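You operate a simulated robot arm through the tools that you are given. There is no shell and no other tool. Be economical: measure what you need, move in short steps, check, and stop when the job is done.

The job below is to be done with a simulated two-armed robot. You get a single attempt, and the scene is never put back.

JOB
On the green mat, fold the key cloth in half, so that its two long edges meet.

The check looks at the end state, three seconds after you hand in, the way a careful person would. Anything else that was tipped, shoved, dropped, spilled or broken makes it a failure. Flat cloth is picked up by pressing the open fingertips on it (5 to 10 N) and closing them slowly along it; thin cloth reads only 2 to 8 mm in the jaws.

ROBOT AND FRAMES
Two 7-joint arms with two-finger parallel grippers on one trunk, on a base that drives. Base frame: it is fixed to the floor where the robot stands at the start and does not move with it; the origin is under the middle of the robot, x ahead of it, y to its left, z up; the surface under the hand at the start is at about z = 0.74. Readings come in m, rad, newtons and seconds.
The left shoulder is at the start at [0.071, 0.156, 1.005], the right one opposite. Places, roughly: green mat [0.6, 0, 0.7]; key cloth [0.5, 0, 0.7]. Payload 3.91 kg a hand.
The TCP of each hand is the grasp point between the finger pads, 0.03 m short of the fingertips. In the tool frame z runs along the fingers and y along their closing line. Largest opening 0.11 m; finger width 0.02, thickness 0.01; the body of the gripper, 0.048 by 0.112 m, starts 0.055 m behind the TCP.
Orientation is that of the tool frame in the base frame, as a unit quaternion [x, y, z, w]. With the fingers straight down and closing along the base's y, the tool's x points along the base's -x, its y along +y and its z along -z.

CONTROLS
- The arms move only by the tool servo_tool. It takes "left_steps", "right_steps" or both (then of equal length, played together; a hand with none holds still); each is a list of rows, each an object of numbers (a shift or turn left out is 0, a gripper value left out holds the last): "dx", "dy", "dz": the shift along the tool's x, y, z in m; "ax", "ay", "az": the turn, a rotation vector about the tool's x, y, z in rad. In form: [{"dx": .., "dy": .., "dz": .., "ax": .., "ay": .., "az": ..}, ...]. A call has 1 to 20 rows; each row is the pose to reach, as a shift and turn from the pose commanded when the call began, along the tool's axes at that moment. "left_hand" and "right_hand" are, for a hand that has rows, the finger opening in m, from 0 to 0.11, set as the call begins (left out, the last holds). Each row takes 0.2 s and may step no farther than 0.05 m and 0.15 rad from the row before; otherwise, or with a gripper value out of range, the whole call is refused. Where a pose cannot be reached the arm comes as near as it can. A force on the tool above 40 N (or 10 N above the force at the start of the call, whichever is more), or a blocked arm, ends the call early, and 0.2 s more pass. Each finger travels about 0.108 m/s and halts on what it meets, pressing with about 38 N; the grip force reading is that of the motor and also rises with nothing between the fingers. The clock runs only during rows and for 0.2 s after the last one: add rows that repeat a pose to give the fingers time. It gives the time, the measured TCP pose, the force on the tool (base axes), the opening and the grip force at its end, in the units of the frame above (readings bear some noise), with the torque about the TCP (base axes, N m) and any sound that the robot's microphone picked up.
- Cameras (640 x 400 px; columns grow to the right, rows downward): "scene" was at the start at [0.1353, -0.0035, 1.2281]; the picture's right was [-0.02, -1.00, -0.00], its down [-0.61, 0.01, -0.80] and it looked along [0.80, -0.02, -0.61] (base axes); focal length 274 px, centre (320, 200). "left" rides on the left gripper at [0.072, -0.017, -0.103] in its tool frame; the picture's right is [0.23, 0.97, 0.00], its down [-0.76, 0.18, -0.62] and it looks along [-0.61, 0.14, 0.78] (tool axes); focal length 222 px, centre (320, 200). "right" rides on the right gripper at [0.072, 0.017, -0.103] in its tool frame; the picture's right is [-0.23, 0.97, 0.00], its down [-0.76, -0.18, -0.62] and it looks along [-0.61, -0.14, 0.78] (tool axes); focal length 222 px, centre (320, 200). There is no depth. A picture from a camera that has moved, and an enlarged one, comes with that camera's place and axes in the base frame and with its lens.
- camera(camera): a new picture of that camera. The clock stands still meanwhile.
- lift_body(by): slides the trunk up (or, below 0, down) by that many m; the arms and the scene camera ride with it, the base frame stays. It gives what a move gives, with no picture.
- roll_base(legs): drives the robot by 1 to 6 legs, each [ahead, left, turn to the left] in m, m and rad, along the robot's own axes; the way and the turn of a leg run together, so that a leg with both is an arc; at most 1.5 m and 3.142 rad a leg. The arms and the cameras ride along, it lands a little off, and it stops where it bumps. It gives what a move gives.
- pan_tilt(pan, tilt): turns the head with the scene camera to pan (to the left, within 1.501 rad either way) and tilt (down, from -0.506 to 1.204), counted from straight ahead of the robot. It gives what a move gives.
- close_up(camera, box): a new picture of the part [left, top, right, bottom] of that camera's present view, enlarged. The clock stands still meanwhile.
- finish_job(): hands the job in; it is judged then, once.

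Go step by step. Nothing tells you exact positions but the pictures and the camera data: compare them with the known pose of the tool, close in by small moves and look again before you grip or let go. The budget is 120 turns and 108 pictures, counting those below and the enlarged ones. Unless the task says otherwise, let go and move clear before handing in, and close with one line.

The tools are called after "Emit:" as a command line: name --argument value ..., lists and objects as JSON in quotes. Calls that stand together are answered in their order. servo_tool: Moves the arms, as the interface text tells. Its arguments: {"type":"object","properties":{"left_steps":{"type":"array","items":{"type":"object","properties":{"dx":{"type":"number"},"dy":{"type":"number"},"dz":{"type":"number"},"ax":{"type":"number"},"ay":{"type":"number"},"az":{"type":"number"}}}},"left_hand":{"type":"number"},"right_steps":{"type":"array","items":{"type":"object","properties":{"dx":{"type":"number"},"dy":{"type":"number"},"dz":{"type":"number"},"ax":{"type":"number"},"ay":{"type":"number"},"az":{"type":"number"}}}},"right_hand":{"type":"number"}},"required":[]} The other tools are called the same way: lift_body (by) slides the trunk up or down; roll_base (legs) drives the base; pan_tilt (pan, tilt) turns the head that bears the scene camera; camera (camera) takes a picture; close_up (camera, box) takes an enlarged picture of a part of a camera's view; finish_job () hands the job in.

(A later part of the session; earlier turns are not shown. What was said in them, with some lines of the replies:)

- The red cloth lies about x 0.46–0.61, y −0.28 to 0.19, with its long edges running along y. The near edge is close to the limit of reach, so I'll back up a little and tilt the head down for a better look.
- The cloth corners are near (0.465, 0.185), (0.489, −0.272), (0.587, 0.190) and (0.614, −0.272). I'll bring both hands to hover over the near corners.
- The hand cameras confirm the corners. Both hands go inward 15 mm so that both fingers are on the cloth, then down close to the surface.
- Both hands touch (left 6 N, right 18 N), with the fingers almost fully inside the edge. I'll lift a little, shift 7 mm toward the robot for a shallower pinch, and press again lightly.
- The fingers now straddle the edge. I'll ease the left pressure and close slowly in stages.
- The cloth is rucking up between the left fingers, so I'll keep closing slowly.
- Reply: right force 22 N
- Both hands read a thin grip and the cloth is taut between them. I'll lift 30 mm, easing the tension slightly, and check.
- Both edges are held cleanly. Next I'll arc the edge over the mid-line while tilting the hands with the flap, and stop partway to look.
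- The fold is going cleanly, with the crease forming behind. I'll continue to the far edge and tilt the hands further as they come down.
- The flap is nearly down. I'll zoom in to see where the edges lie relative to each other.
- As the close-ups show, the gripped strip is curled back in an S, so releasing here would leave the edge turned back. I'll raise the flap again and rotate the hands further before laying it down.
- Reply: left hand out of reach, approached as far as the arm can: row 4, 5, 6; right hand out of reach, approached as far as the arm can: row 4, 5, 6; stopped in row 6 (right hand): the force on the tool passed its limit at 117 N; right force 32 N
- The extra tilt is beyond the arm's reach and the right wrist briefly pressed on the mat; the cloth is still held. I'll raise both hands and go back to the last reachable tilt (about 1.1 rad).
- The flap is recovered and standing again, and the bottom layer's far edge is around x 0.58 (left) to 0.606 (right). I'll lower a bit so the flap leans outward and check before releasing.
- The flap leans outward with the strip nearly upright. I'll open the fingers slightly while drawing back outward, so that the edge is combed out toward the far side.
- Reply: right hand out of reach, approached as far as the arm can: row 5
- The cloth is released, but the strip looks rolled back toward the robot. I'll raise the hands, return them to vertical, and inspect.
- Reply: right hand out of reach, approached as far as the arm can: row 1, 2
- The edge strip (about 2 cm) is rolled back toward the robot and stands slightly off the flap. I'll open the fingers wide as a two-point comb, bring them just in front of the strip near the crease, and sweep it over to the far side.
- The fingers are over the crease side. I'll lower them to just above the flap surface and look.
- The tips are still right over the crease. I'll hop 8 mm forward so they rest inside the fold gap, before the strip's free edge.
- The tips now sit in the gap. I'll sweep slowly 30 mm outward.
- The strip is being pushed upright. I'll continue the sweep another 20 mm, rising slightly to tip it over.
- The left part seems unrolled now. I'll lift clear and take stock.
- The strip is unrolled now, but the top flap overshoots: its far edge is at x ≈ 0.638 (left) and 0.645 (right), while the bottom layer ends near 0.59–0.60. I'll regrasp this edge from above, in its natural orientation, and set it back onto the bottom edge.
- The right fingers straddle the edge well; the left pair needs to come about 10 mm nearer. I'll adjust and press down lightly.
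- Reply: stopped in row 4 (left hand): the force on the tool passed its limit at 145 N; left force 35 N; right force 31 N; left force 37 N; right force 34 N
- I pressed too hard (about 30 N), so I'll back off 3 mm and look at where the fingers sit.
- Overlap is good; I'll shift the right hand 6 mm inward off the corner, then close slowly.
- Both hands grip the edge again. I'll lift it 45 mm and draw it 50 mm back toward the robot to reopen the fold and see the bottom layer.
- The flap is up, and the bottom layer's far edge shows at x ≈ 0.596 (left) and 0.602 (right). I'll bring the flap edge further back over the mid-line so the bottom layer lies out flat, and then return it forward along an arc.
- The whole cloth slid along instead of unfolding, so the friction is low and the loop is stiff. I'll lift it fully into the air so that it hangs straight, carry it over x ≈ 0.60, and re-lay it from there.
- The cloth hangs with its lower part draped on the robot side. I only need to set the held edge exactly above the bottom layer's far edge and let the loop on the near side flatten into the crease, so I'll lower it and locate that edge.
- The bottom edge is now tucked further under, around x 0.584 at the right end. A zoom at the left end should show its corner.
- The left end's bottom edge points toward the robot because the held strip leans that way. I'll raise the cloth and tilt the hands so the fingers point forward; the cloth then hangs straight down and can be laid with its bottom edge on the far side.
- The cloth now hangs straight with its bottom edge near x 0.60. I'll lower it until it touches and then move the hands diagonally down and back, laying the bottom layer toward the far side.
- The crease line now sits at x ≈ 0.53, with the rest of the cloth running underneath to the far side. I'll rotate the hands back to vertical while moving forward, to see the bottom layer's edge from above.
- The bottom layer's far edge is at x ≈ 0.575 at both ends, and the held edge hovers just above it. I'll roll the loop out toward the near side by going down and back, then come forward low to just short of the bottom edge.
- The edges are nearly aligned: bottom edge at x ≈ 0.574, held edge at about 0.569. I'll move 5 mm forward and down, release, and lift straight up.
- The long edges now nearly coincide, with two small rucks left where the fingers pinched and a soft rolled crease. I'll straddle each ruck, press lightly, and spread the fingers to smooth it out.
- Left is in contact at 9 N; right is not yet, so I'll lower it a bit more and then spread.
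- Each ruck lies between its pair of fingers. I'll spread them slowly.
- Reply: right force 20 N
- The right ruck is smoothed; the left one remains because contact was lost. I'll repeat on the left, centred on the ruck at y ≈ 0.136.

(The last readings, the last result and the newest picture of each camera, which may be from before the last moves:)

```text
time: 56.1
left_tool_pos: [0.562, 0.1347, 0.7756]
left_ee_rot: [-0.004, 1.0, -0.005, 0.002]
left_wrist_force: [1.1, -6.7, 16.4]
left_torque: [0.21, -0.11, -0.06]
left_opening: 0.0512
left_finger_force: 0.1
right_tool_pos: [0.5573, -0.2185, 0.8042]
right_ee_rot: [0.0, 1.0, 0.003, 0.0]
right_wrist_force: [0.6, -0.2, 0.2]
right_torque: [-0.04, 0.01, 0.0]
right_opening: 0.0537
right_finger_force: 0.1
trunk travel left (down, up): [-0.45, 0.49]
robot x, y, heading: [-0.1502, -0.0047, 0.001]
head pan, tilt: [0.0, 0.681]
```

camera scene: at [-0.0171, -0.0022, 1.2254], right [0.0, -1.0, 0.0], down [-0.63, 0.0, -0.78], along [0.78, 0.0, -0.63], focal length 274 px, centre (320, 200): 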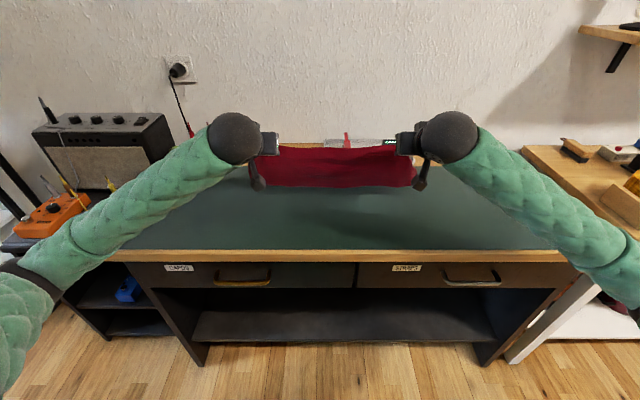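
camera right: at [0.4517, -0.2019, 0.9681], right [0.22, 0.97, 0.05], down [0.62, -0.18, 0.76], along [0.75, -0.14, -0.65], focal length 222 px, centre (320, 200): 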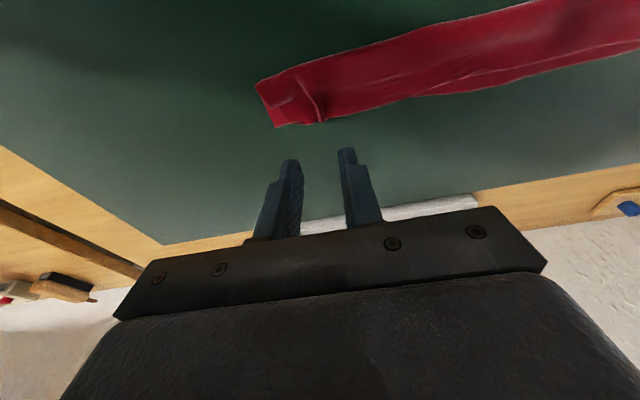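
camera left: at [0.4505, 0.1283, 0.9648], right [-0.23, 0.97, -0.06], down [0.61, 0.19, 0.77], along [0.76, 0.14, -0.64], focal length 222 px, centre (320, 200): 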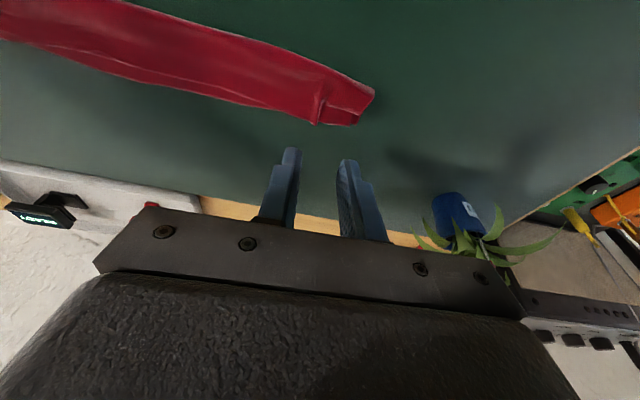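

Left spread with good contact. I'll lift clear and inspect both ends from above.

Emit:
servo_tool --left_steps '[{"dz": -0.01}, {"dz": -0.04}, {"dz": -0.07}]' --right_steps '[{"dz": -0.01}, {"dz": -0.025}, {"dz": -0.04}]'

Emit:
close_up --camera "left" --box '[60, 20, 400, 200]'

Emit:
close_up --camera "right" --box '[240, 20, 580, 200]'

```text
time: 56.9
left_tool_pos: [0.5607, 0.1356, 0.8436]
left_ee_rot: [-0.004, 1.0, -0.004, 0.001]
left_wrist_force: [-0.4, 0.4, -0.2]
left_torque: [0.0, -0.02, -0.03]
left_opening: 0.0546
left_finger_force: 0.0
right_tool_pos: [0.5581, -0.218, 0.8437]
right_ee_rot: [0.0, 1.0, 0.002, 0.001]
right_wrist_force: [-1.2, 0.7, 0.1]
right_torque: [0.0, 0.0, 0.0]
right_opening: 0.054
right_finger_force: 0.1
trunk travel left (down, up): [-0.45, 0.49]
robot x, y, heading: [-0.1548, -0.0018, 0.007]
head pan, tilt: [0.0, 0.681]
```

```text
1.88 times, centred on (230, 110) of left
camera zoom: at [0.4888, 0.1192, 0.9476], right [-0.24, 0.97, -0.01], down [0.76, 0.19, 0.62], along [0.61, 0.14, -0.78], focal length 418 px, centre (489, 369)
```

zoom: 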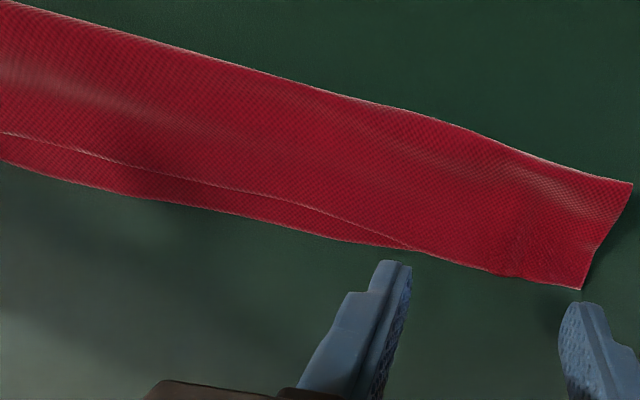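

```text
1.88 times, centred on (410, 110) of right
camera zoom: at [0.4855, -0.202, 0.9483], right [0.23, 0.97, 0.0], down [0.76, -0.18, 0.62], along [0.61, -0.14, -0.78], focal length 418 px, centre (151, 369)
```

zoom: 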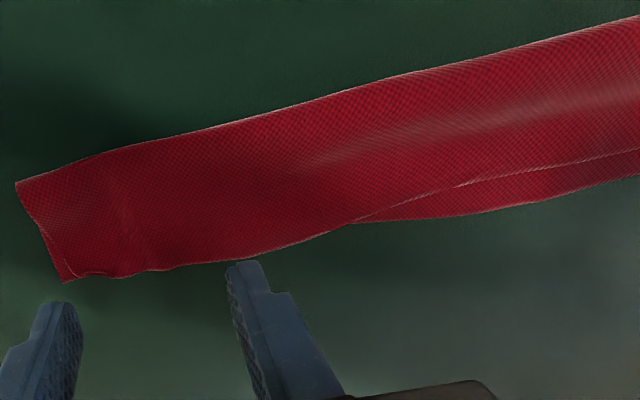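

The ends match well, but in the middle (y ≈ −0.1 to 0.05) the top edge sits up to 18 mm short of the bottom edge. I'll use the left hand's spread fingertips to press lightly there and draw the top layer forward.

Emit:
servo_tool --left_steps '[{"dy": -0.045}, {"dy": -0.09}, {"dy": -0.13, "dz": 0.015}, {"dy": -0.1606, "dx": 0.002, "dz": 0.04}, {"dy": -0.1606, "dx": 0.002, "dz": 0.055}, {"dy": -0.1606, "dx": 0.002, "dz": 0.062}, {"dy": -0.1606, "dx": 0.002, "dz": 0.064}]' --left_hand 0.08

Emit:
servo_tool --left_steps '[{"dz": 0.001}, {"dz": 0.002}]'

```text
time: 58.7
left_tool_pos: [0.5672, -0.0068, 0.8327]
left_ee_rot: [-0.019, 0.999, 0.004, 0.038]
left_wrist_force: [-0.2, 0.3, 0.4]
left_torque: [0.0, 0.03, 0.01]
left_opening: 0.08
left_finger_force: 0.0
right_tool_pos: [0.5539, -0.2074, 0.8519]
right_ee_rot: [-0.01, 1.0, 0.009, 0.005]
right_wrist_force: [-0.5, 0.2, -0.4]
right_torque: [0.03, 0.01, 0.0]
right_opening: 0.0539
right_finger_force: 0.0
trunk travel left (down, up): [-0.45, 0.49]
robot x, y, heading: [-0.1513, 0.0037, 0.021]
head pan, tilt: [0.0, 0.681]
stopped in row 7 (left hand): the arm was blocked; the commanded pose is now the measured one
```

```text
time: 59.5
left_tool_pos: [0.5722, -0.0024, 0.8397]
left_ee_rot: [-0.017, 0.999, -0.001, 0.045]
left_wrist_force: [-0.3, -0.1, 0.2]
left_torque: [-0.02, 0.0, 0.02]
left_opening: 0.08
left_finger_force: 0.0
right_tool_pos: [0.5542, -0.2024, 0.8526]
right_ee_rot: [-0.008, 1.0, 0.004, 0.006]
right_wrist_force: [-0.4, -0.7, 0.6]
right_torque: [0.03, 0.0, 0.02]
right_opening: 0.0538
right_finger_force: 0.0
trunk travel left (down, up): [-0.45, 0.49]
robot x, y, heading: [-0.1466, 0.0074, 0.015]
head pan, tilt: [0.0, 0.681]
stopped in row 2 (left hand): the arm was blocked; the commanded pose is now the measured one
```

The left arm is blocked, most likely by the right hand. I'll back the left off a little and move the right hand up and outward.

Emit:
servo_tool --left_steps '[{"dy": 0.02}, {"dy": 0.04}, {"dy": 0.04}, {"dy": 0.04}, {"dy": 0.04}, {"dy": 0.04}]' --right_steps '[{"dz": -0.01, "dy": -0.02}, {"dz": -0.03, "dy": -0.06}, {"dz": -0.06, "dy": -0.1}, {"dz": -0.09, "dy": -0.14}, {"dz": -0.1, "dy": -0.18}, {"dz": -0.1, "dy": -0.2}]'

Emit:
camera --camera "scene"

```text
time: 61.1
left_tool_pos: [0.5962, 0.0311, 0.8313]
left_ee_rot: [0.01, 0.999, -0.02, 0.044]
left_wrist_force: [0.8, -0.4, 0.2]
left_torque: [-0.03, 0.0, -0.01]
left_opening: 0.0798
left_finger_force: 0.2
right_tool_pos: [0.5637, -0.3997, 0.9637]
right_ee_rot: [0.02, 1.0, -0.002, 0.022]
right_wrist_force: [-0.7, -0.9, -0.8]
right_torque: [-0.04, 0.03, 0.0]
right_opening: 0.0537
right_finger_force: 0.0
trunk travel left (down, up): [-0.45, 0.49]
robot x, y, heading: [-0.1278, 0.0056, -0.04]
head pan, tilt: [0.0, 0.681]
stopped in row 6 (left hand): the arm was blocked; the commanded pose is now the measured one
```

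```text
8 pictures are left
camera scene: at [-0.005, -0.0631, 1.2319], right [-0.04, -1.0, -0.05], down [-0.62, 0.06, -0.78], along [0.78, 0.0, -0.62], focal length 274 px, centre (320, 200)
```

scene: 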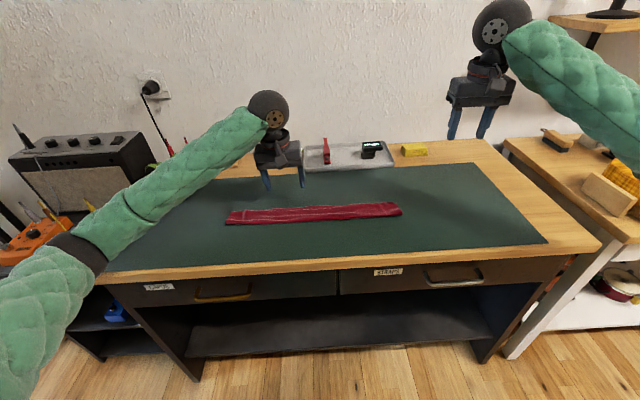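

The robot is tilting slightly, so the left elbow seems to be pressing on something. I'll undo that motion gently by raising the left hand and returning it to its own side.

Emit:
servo_tool --left_steps '[{"dz": -0.02}, {"dz": -0.05}, {"dz": -0.08, "dy": 0.01}, {"dz": -0.1, "dy": 0.04}, {"dz": -0.1, "dy": 0.08}, {"dz": -0.1, "dy": 0.12}]'

Emit:
camera --camera "scene"

```text
time: 62.5
left_tool_pos: [0.5887, 0.1783, 0.9104]
left_ee_rot: [0.002, 0.999, -0.026, 0.036]
left_wrist_force: [0.0, 0.4, 0.3]
left_torque: [-0.04, -0.01, 0.0]
left_opening: 0.0796
left_finger_force: 0.1
right_tool_pos: [0.5659, -0.3809, 0.9597]
right_ee_rot: [0.012, 1.0, -0.022, 0.004]
right_wrist_force: [0.1, -0.3, 0.6]
right_torque: [0.0, 0.0, -0.01]
right_opening: 0.0538
right_finger_force: 0.1
trunk travel left (down, up): [-0.45, 0.49]
robot x, y, heading: [-0.1326, 0.0079, -0.019]
head pan, tilt: [0.0, 0.681]
```

```text
7 pictures are left
camera scene: at [0.0, 0.006, 1.2255], right [-0.02, -1.0, 0.0], down [-0.63, 0.01, -0.78], along [0.78, -0.02, -0.63], focal length 274 px, centre (320, 200)
```

scene: 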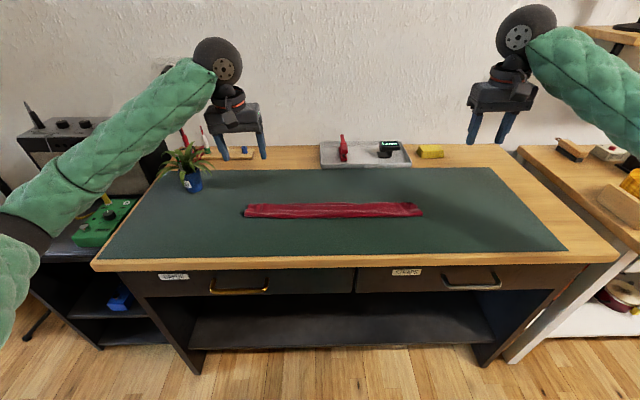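

Everything is back in place: the robot is level, and the plant, the pedal and the cloth are undisturbed. I'll raise the trunk 0.1 m so the elbows stay high, and use the right hand near y ≈ −0.03 for the middle.

Emit:
lift_body --by 0.1

Emit:
servo_tool --right_steps '[{"dy": 0.045}, {"dy": 0.09, "dz": 0.01}, {"dy": 0.135, "dz": 0.025}, {"dy": 0.18, "dz": 0.04}, {"dy": 0.225, "dz": 0.055}, {"dy": 0.27, "dz": 0.075}, {"dy": 0.31, "dz": 0.1}, {"dy": 0.345, "dz": 0.13}, {"dy": 0.345, "dz": 0.165}, {"dy": 0.345, "dz": 0.2}, {"dy": 0.345, "dz": 0.23}, {"dy": 0.345, "dz": 0.23}]' --right_hand 0.0

```text
time: 63.8
left_tool_pos: [0.5889, 0.1763, 1.0081]
left_ee_rot: [0.002, 0.999, -0.026, 0.036]
left_wrist_force: [0.4, 0.1, -0.7]
left_torque: [-0.03, -0.02, -0.02]
left_opening: 0.08
left_finger_force: 0.1
right_tool_pos: [0.5671, -0.3812, 1.0575]
right_ee_rot: [0.013, 1.0, -0.021, 0.003]
right_wrist_force: [-0.4, -0.3, 0.0]
right_torque: [0.01, -0.01, -0.03]
right_opening: 0.0542
right_finger_force: 0.1
trunk travel left (down, up): [-0.55, 0.39]
robot x, y, heading: [-0.1344, 0.0059, -0.021]
head pan, tilt: [0.0, 0.681]
```

```text
time: 66.4
left_tool_pos: [0.5899, 0.1782, 1.0097]
left_ee_rot: [0.002, 0.999, -0.026, 0.036]
left_wrist_force: [0.4, -0.9, -1.2]
left_torque: [0.02, -0.03, -0.01]
left_opening: 0.08
left_finger_force: 0.1
right_tool_pos: [0.576, -0.0484, 0.8147]
right_ee_rot: [0.012, 1.0, -0.021, 0.003]
right_wrist_force: [0.4, 0.5, 0.5]
right_torque: [-0.02, 0.01, 0.0]
right_opening: 0.0001
right_finger_force: 37.8
trunk travel left (down, up): [-0.55, 0.39]
robot x, y, heading: [-0.1338, 0.012, -0.019]
head pan, tilt: [0.0, 0.681]
```

There was no blockage this time. One look from the right hand camera before touching the cloth.

Emit:
close_up --camera "right" --box '[200, 80, 520, 280]'

```text
2.00 times, centred on (360, 180) of right
camera zoom: at [0.5032, -0.0246, 0.9177], right [0.25, 0.97, -0.04], down [0.75, -0.17, 0.64], along [0.61, -0.19, -0.77], focal length 444 px, centre (240, 240)
```

zoom: 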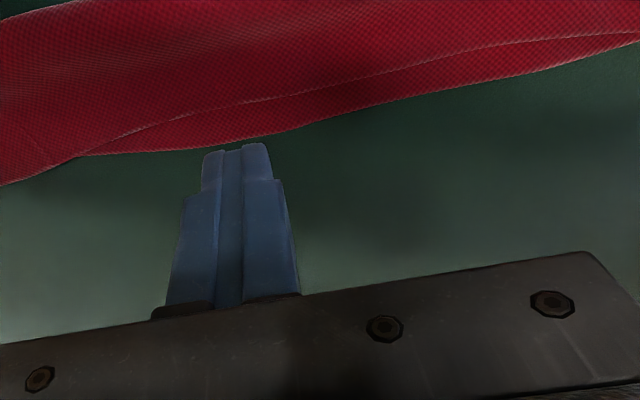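

The gap is about 18 mm at y −0.05 and 13 mm at y 0.05. I'll place the two fingertips 60 mm apart just inside the top edge, press lightly, and draw it 15 mm forward.

Emit:
servo_tool --right_steps '[{"dx": 0.01, "dy": 0.017}, {"dx": 0.018, "dy": 0.033}, {"dx": 0.018, "dy": 0.033, "dz": 0.015}, {"dx": 0.018, "dy": 0.033, "dz": 0.028}, {"dx": 0.018, "dy": 0.033, "dz": 0.034}, {"dx": 0.018, "dy": 0.033, "dz": 0.036}]' --right_hand 0.06

Emit:
servo_tool --right_steps '[{"dz": 0.001}, {"dz": 0.002}]'

```text
time: 67.8
left_tool_pos: [0.5889, 0.177, 1.0107]
left_ee_rot: [0.002, 0.999, -0.026, 0.035]
left_wrist_force: [-0.2, -0.4, -0.7]
left_torque: [0.0, 0.01, 0.0]
left_opening: 0.0798
left_finger_force: 0.0
right_tool_pos: [0.56, -0.0142, 0.7761]
right_ee_rot: [0.011, 1.0, -0.021, 0.003]
right_wrist_force: [0.7, 0.9, 2.7]
right_torque: [0.16, -0.03, -0.03]
right_opening: 0.0601
right_finger_force: 0.1
trunk travel left (down, up): [-0.55, 0.39]
robot x, y, heading: [-0.1319, 0.0112, -0.023]
head pan, tilt: [0.0, 0.681]
```

```text
time: 68.4
left_tool_pos: [0.588, 0.1767, 1.011]
left_ee_rot: [0.002, 0.999, -0.027, 0.036]
left_wrist_force: [0.3, 0.1, -0.5]
left_torque: [-0.05, 0.02, -0.04]
left_opening: 0.0802
left_finger_force: 0.0
right_tool_pos: [0.5585, -0.0145, 0.7766]
right_ee_rot: [0.013, 1.0, -0.02, 0.004]
right_wrist_force: [3.9, 0.6, 19.2]
right_torque: [0.74, -0.26, -0.17]
right_opening: 0.0599
right_finger_force: 0.3
trunk travel left (down, up): [-0.55, 0.39]
robot x, y, heading: [-0.1332, 0.0094, -0.018]
head pan, tilt: [0.0, 0.681]
```

I'll ease to a light press and draw forward 15 mm.

Emit:
servo_tool --right_steps '[{"dz": -0.0012}, {"dx": -0.004, "dz": -0.0012}, {"dx": -0.008, "dz": -0.0012}, {"dx": -0.012, "dz": -0.0012}, {"dx": -0.016, "dz": -0.0012}]'

Emit:
servo_tool --right_steps '[{"dz": -0.01}, {"dz": -0.03}, {"dz": -0.045}]'

Emit:
camera --camera "right"

```text
time: 69.6
left_tool_pos: [0.5882, 0.1768, 1.0104]
left_ee_rot: [0.001, 0.999, -0.026, 0.036]
left_wrist_force: [1.1, -0.5, 0.2]
left_torque: [-0.01, -0.01, -0.01]
left_opening: 0.0802
left_finger_force: 0.1
right_tool_pos: [0.5745, -0.0155, 0.7765]
right_ee_rot: [0.012, 1.0, -0.022, 0.004]
right_wrist_force: [-6.4, -0.4, 13.6]
right_torque: [0.49, 0.16, 0.23]
right_opening: 0.0598
right_finger_force: 0.0
trunk travel left (down, up): [-0.55, 0.39]
robot x, y, heading: [-0.1356, 0.0101, -0.022]
head pan, tilt: [0.0, 0.681]
```

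```text
time: 70.4
left_tool_pos: [0.5894, 0.1782, 1.009]
left_ee_rot: [0.002, 0.999, -0.026, 0.035]
left_wrist_force: [-0.1, 0.0, -0.2]
left_torque: [-0.01, 0.01, 0.01]
left_opening: 0.08
left_finger_force: 0.0
right_tool_pos: [0.5747, -0.0132, 0.8208]
right_ee_rot: [0.011, 1.0, -0.021, 0.004]
right_wrist_force: [-1.2, 0.0, -0.5]
right_torque: [0.01, 0.01, 0.01]
right_opening: 0.0601
right_finger_force: 0.1
trunk travel left (down, up): [-0.55, 0.39]
robot x, y, heading: [-0.1346, 0.011, -0.02]
head pan, tilt: [0.0, 0.681]
```

```text
5 pictures are left
camera right: at [0.5021, 0.0091, 0.9238], right [0.25, 0.97, -0.04], down [0.75, -0.17, 0.63], along [0.61, -0.19, -0.77], focal length 222 px, centre (320, 200)
```

right: 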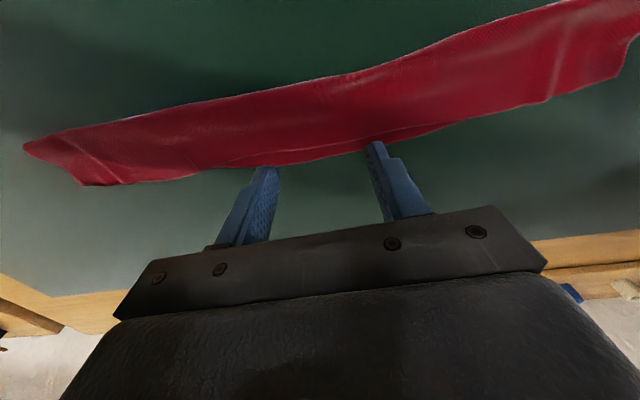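

The middle gap is much smaller. A zoom will show what remains.

Emit:
close_up --camera "right" --box '[200, 60, 480, 200]'

```text
2.29 times, centred on (340, 130) of right
camera zoom: at [0.5021, 0.0091, 0.9238], right [0.25, 0.97, -0.04], down [0.75, -0.17, 0.63], along [0.61, -0.19, -0.77], focal length 508 px, centre (274, 360)
```

zoom: 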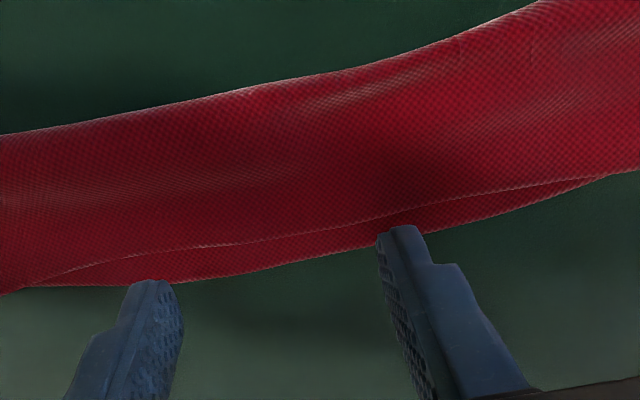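

Both layers moved together, so about 13 mm of the bottom layer still protrudes in the middle. I'll set the fingertips on the mat beyond it and push that edge gently back until they reach the line of the top edge.

Emit:
servo_tool --right_steps '[{"dx": -0.02}, {"dx": -0.04}, {"dx": -0.04, "dz": 0.02}, {"dx": -0.04, "dz": 0.036}, {"dx": -0.04, "dz": 0.043}, {"dx": -0.04, "dz": 0.0455}]'

Emit:
servo_tool --right_steps '[{"dz": 0.0005}, {"dz": 0.001}]'

```text
time: 71.8
left_tool_pos: [0.5899, 0.1773, 1.009]
left_ee_rot: [0.001, 0.999, -0.026, 0.035]
left_wrist_force: [-0.1, 0.6, -0.7]
left_torque: [0.02, 0.02, 0.01]
left_opening: 0.0801
left_finger_force: 0.1
right_tool_pos: [0.6155, -0.0159, 0.7747]
right_ee_rot: [0.012, 1.0, -0.021, 0.004]
right_wrist_force: [-0.6, 0.1, 0.4]
right_torque: [-0.03, 0.01, 0.01]
right_opening: 0.0601
right_finger_force: 0.1
trunk travel left (down, up): [-0.55, 0.39]
robot x, y, heading: [-0.1336, 0.0084, -0.02]
head pan, tilt: [0.0, 0.681]
```

```text
time: 72.4
left_tool_pos: [0.5891, 0.1776, 1.0103]
left_ee_rot: [0.003, 0.999, -0.026, 0.036]
left_wrist_force: [0.6, 0.2, 0.2]
left_torque: [0.01, 0.0, 0.02]
left_opening: 0.0801
left_finger_force: 0.0
right_tool_pos: [0.6163, -0.0161, 0.7742]
right_ee_rot: [0.012, 1.0, -0.021, 0.003]
right_wrist_force: [-0.2, 0.0, 1.6]
right_torque: [0.07, 0.04, 0.03]
right_opening: 0.0598
right_finger_force: 0.1
trunk travel left (down, up): [-0.55, 0.39]
robot x, y, heading: [-0.1308, 0.0085, -0.025]
head pan, tilt: [0.0, 0.681]
```

The hand is slightly rolled, with its left finger lower. I'll level it, then push the edge back 22 mm with light contact.

Emit:
servo_tool --right_steps '[{"ax": -0.042}, {"ax": -0.042, "dz": 0.0007}, {"ax": -0.042, "dz": 0.0012}]'

Emit:
servo_tool --right_steps '[{"dx": 0.004}, {"dx": 0.008}, {"dx": 0.012}, {"dx": 0.016}, {"dx": 0.02}, {"dx": 0.022}]'

Emit:
close_up --camera "right" --box '[200, 60, 480, 200]'

```text
time: 73.2
left_tool_pos: [0.5884, 0.1771, 1.0098]
left_ee_rot: [0.002, 0.999, -0.026, 0.035]
left_wrist_force: [-0.1, 0.5, 0.1]
left_torque: [-0.02, 0.02, 0.01]
left_opening: 0.0799
left_finger_force: 0.1
right_tool_pos: [0.6153, -0.0164, 0.7735]
right_ee_rot: [0.013, 1.0, 0.0, 0.003]
right_wrist_force: [0.6, -0.6, -0.3]
right_torque: [0.01, -0.03, 0.0]
right_opening: 0.0601
right_finger_force: 0.0
trunk travel left (down, up): [-0.55, 0.39]
robot x, y, heading: [-0.1347, 0.007, -0.02]
head pan, tilt: [0.0, 0.681]
```

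```text
time: 74.6
left_tool_pos: [0.5898, 0.1781, 1.0102]
left_ee_rot: [0.002, 0.999, -0.026, 0.036]
left_wrist_force: [-0.2, -0.3, -0.1]
left_torque: [0.0, 0.04, 0.0]
left_opening: 0.0801
left_finger_force: 0.1
right_tool_pos: [0.593, -0.0156, 0.7735]
right_ee_rot: [0.012, 1.0, 0.0, 0.003]
right_wrist_force: [0.1, 0.4, -0.4]
right_torque: [-0.04, 0.05, 0.01]
right_opening: 0.0598
right_finger_force: 0.0
trunk travel left (down, up): [-0.55, 0.39]
robot x, y, heading: [-0.1339, 0.0107, -0.019]
head pan, tilt: [0.0, 0.681]
```

```text
2.29 times, centred on (340, 130) of right
camera zoom: at [0.5201, 0.0027, 0.8771], right [0.25, 0.97, 0.0], down [0.75, -0.2, 0.63], along [0.61, -0.16, -0.78], focal length 508 px, centre (274, 360)
```

zoom: 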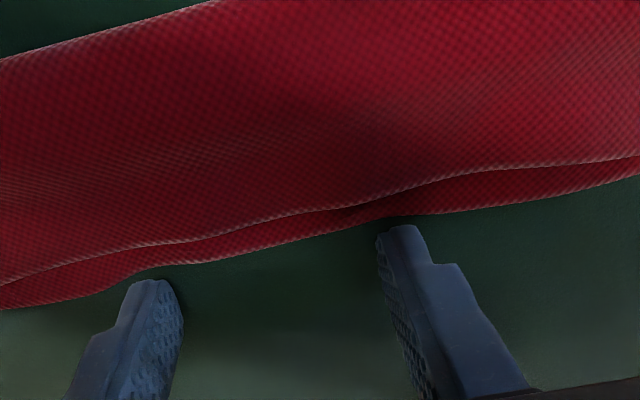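

Pushing works: the protrusion is down to roughly 5–8 mm. I'll push 6 mm more, then repeat with wider and narrower finger spacing to even out the whole middle.

Emit:
servo_tool --right_steps '[{"dx": 0.003}, {"dx": 0.006}, {"dx": 0.006}, {"dx": -0.004}, {"dx": -0.012}]'

Emit:
servo_tool --right_steps '[{"dx": 0.0}, {"dx": 0.0}, {"dx": 0.004}, {"dx": 0.008}, {"dx": 0.012}, {"dx": 0.016}, {"dx": 0.018}, {"dx": 0.01}, {"dx": 0.0}]' --right_hand 0.105

Emit:
servo_tool --right_steps '[{"dx": 0.0}, {"dx": 0.0}, {"dx": 0.0}, {"dx": 0.005}, {"dx": 0.01}, {"dx": 0.014}, {"dx": 0.018}, {"dx": 0.01}, {"dx": 0.0}]' --right_hand 0.02

Emit:
servo_tool --right_steps '[{"dz": -0.03}, {"dz": -0.06}]'

Emit:
camera --camera "right"

```text
time: 75.8
left_tool_pos: [0.5895, 0.1782, 1.0089]
left_ee_rot: [0.001, 0.999, -0.026, 0.037]
left_wrist_force: [0.2, 0.0, -0.4]
left_torque: [0.02, -0.02, -0.02]
left_opening: 0.08
left_finger_force: 0.0
right_tool_pos: [0.6057, -0.0164, 0.773]
right_ee_rot: [0.012, 1.0, 0.001, 0.004]
right_wrist_force: [-3.7, 0.1, 3.6]
right_torque: [0.14, 0.23, 0.11]
right_opening: 0.0601
right_finger_force: 0.0
trunk travel left (down, up): [-0.55, 0.39]
robot x, y, heading: [-0.1334, 0.0065, -0.022]
head pan, tilt: [0.0, 0.681]
```

```text
time: 77.8
left_tool_pos: [0.5892, 0.1774, 1.0108]
left_ee_rot: [0.002, 0.999, -0.026, 0.036]
left_wrist_force: [0.3, -0.8, -0.2]
left_torque: [0.01, 0.01, 0.03]
left_opening: 0.08
left_finger_force: 0.0
right_tool_pos: [0.6049, -0.0157, 0.7733]
right_ee_rot: [0.011, 1.0, 0.0, 0.003]
right_wrist_force: [-2.8, 1.2, 2.8]
right_torque: [0.17, 0.16, 0.19]
right_opening: 0.1051
right_finger_force: 0.0
trunk travel left (down, up): [-0.55, 0.39]
robot x, y, heading: [-0.1342, 0.0103, -0.02]
head pan, tilt: [0.0, 0.681]
```

```text
time: 79.8
left_tool_pos: [0.589, 0.1775, 1.0105]
left_ee_rot: [0.002, 0.999, -0.026, 0.036]
left_wrist_force: [-1.2, -0.1, 0.7]
left_torque: [-0.02, -0.01, -0.03]
left_opening: 0.0801
left_finger_force: 0.0
right_tool_pos: [0.6059, -0.0152, 0.7733]
right_ee_rot: [0.012, 1.0, 0.0, 0.004]
right_wrist_force: [0.3, 0.6, 0.9]
right_torque: [0.02, -0.06, 0.0]
right_opening: 0.0204
right_finger_force: 0.1
trunk travel left (down, up): [-0.55, 0.39]
robot x, y, heading: [-0.1325, 0.0088, -0.019]
head pan, tilt: [0.0, 0.681]
```

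```text
time: 80.4
left_tool_pos: [0.5877, 0.1767, 1.0098]
left_ee_rot: [0.002, 0.999, -0.027, 0.035]
left_wrist_force: [-0.3, -0.2, 0.1]
left_torque: [0.0, 0.01, -0.01]
left_opening: 0.0801
left_finger_force: 0.1
right_tool_pos: [0.605, -0.016, 0.8345]
right_ee_rot: [0.012, 1.0, -0.001, 0.003]
right_wrist_force: [-0.3, 0.5, -0.1]
right_torque: [-0.02, 0.03, 0.0]
right_opening: 0.02
right_finger_force: 0.1
trunk travel left (down, up): [-0.55, 0.39]
robot x, y, heading: [-0.1335, 0.007, -0.024]
head pan, tilt: [0.0, 0.681]
```

```text
2 pictures are left
camera right: at [0.5315, 0.0025, 0.937], right [0.25, 0.97, 0.0], down [0.75, -0.2, 0.63], along [0.61, -0.16, -0.78], focal length 222 px, centre (320, 200)
```

right: 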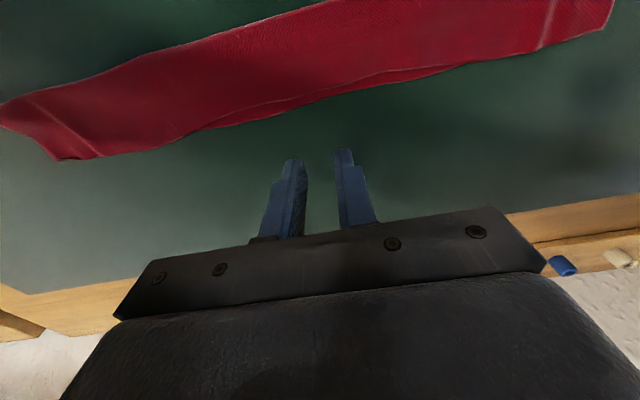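

The gap is now at most about 7 mm in the middle. I'll make one last gentle pass 5 mm deeper, then retreat.

Emit:
servo_tool --right_steps '[{"dz": 0.03}, {"dz": 0.052}, {"dz": 0.061}, {"dz": 0.061, "dx": 0.006}, {"dz": 0.061, "dx": 0.012}, {"dz": 0.061, "dx": 0.017}, {"dz": 0.061, "dx": 0.02}, {"dz": 0.061, "dx": 0.023}, {"dz": 0.061, "dx": 0.012}, {"dz": 0.061, "dx": 0.0}]' --right_hand 0.07

Emit:
servo_tool --right_steps '[{"dx": 0.0}, {"dx": 0.0}, {"dx": 0.006}, {"dx": 0.012}, {"dx": 0.017}, {"dx": 0.021}, {"dx": 0.023}, {"dx": 0.012}, {"dx": 0.0}, {"dz": -0.03}, {"dz": -0.06}]' --right_hand 0.02

Emit:
close_up --camera "right" --box '[0, 0, 640, 200]'

```text
time: 82.6
left_tool_pos: [0.5873, 0.1781, 1.0114]
left_ee_rot: [0.002, 0.999, -0.027, 0.036]
left_wrist_force: [0.0, -0.7, -1.0]
left_torque: [-0.01, 0.0, 0.0]
left_opening: 0.0801
left_finger_force: 0.1
right_tool_pos: [0.6037, -0.0143, 0.7724]
right_ee_rot: [0.011, 1.0, 0.0, 0.004]
right_wrist_force: [-17.0, 2.8, 17.8]
right_torque: [-0.43, 0.79, -0.55]
right_opening: 0.0695
right_finger_force: 0.0
trunk travel left (down, up): [-0.55, 0.39]
robot x, y, heading: [-0.134, 0.008, -0.019]
head pan, tilt: [0.0, 0.681]
```

```text
time: 83.5
left_tool_pos: [0.5884, 0.1773, 1.0107]
left_ee_rot: [0.001, 0.999, -0.026, 0.036]
left_wrist_force: [-0.2, -0.2, -0.2]
left_torque: [-0.02, -0.02, -0.01]
left_opening: 0.08
left_finger_force: 0.1
right_tool_pos: [0.5999, -0.0162, 0.7729]
right_ee_rot: [0.012, 1.0, 0.0, 0.006]
right_wrist_force: [-1.3, -0.9, 3.1]
right_torque: [-0.02, 0.02, -0.03]
right_opening: 0.0202
right_finger_force: 0.4
trunk travel left (down, up): [-0.55, 0.39]
robot x, y, heading: [-0.133, 0.0065, -0.022]
head pan, tilt: [0.0, 0.681]
stopped in row 4 (right hand): the force on the tool passed its limit at 79 N (the readings are from after the stop); the commanded pose is now the measured one
```

```text
1.00 times, centred on (320, 100) of right (not enlarged: the box is as wide or as high as the picture)
camera zoom: at [0.5276, 0.0017, 0.8768], right [0.25, 0.97, 0.0], down [0.75, -0.2, 0.63], along [0.61, -0.16, -0.78], focal length 222 px, centre (320, 300)
```

zoom: 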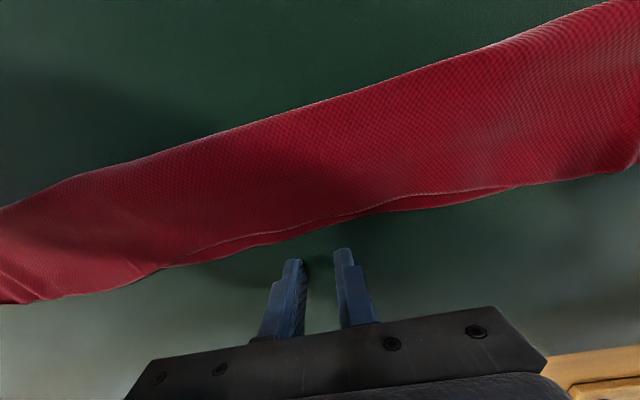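

The long edges now coincide within a few millimetres along the length. I'll lift the right hand away and retreat.

Emit:
servo_tool --right_steps '[{"dx": -0.003, "dz": -0.01}, {"dx": -0.005, "dz": -0.04}, {"dz": -0.08}, {"dz": -0.12}, {"dz": -0.16, "dy": -0.02}, {"dz": -0.18, "dy": -0.06}, {"dz": -0.18, "dy": -0.1}, {"dz": -0.18, "dy": -0.145}, {"dz": -0.18, "dy": -0.19}, {"dz": -0.18, "dy": -0.235}, {"dz": -0.18, "dy": -0.28}]'

Emit:
camera --camera "scene"

```text
time: 85.9
left_tool_pos: [0.5892, 0.1758, 1.0114]
left_ee_rot: [0.001, 0.999, -0.026, 0.035]
left_wrist_force: [-0.6, 0.4, 0.2]
left_torque: [-0.01, 0.02, -0.04]
left_opening: 0.0801
left_finger_force: 0.0
right_tool_pos: [0.5921, -0.2979, 0.9514]
right_ee_rot: [0.012, 1.0, 0.001, 0.006]
right_wrist_force: [-0.3, -0.3, 0.1]
right_torque: [0.01, 0.02, 0.03]
right_opening: 0.02
right_finger_force: 0.0
trunk travel left (down, up): [-0.55, 0.39]
robot x, y, heading: [-0.1313, 0.0093, -0.02]
head pan, tilt: [0.0, 0.681]
```

```text
0 pictures are left
camera scene: at [0.0004, 0.0039, 1.3255], right [-0.02, -1.0, 0.0], down [-0.63, 0.01, -0.78], along [0.78, -0.02, -0.63], focal length 274 px, centre (320, 200)
```

scene: 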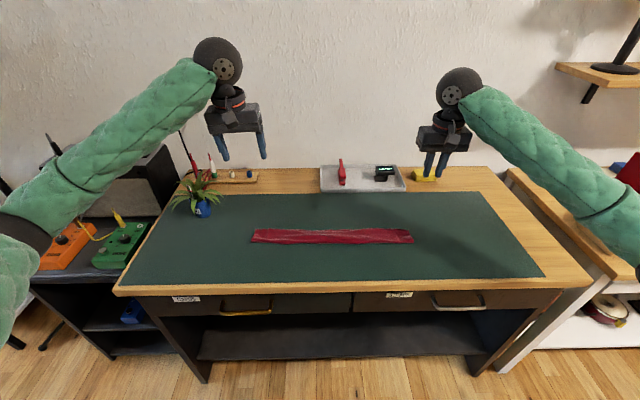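

The cloth lies folded lengthwise on the mat, both hands are clear, and everything else stands where it was, so I'm handing in.

Emit:
finish_job

```text
The job is handed in.
```

The key cloth is folded in half lengthwise on the green mat. Its long edges meet at both ends, with about 5 mm of the bottom edge still showing along part of the middle. The crease is a soft roll rather than pressed flat. While I worked, the arms pressed hard on the mat a few times, and the left arm caught on something and briefly tilted the robot. In the last picture everything else on and around the table was upright and in place.
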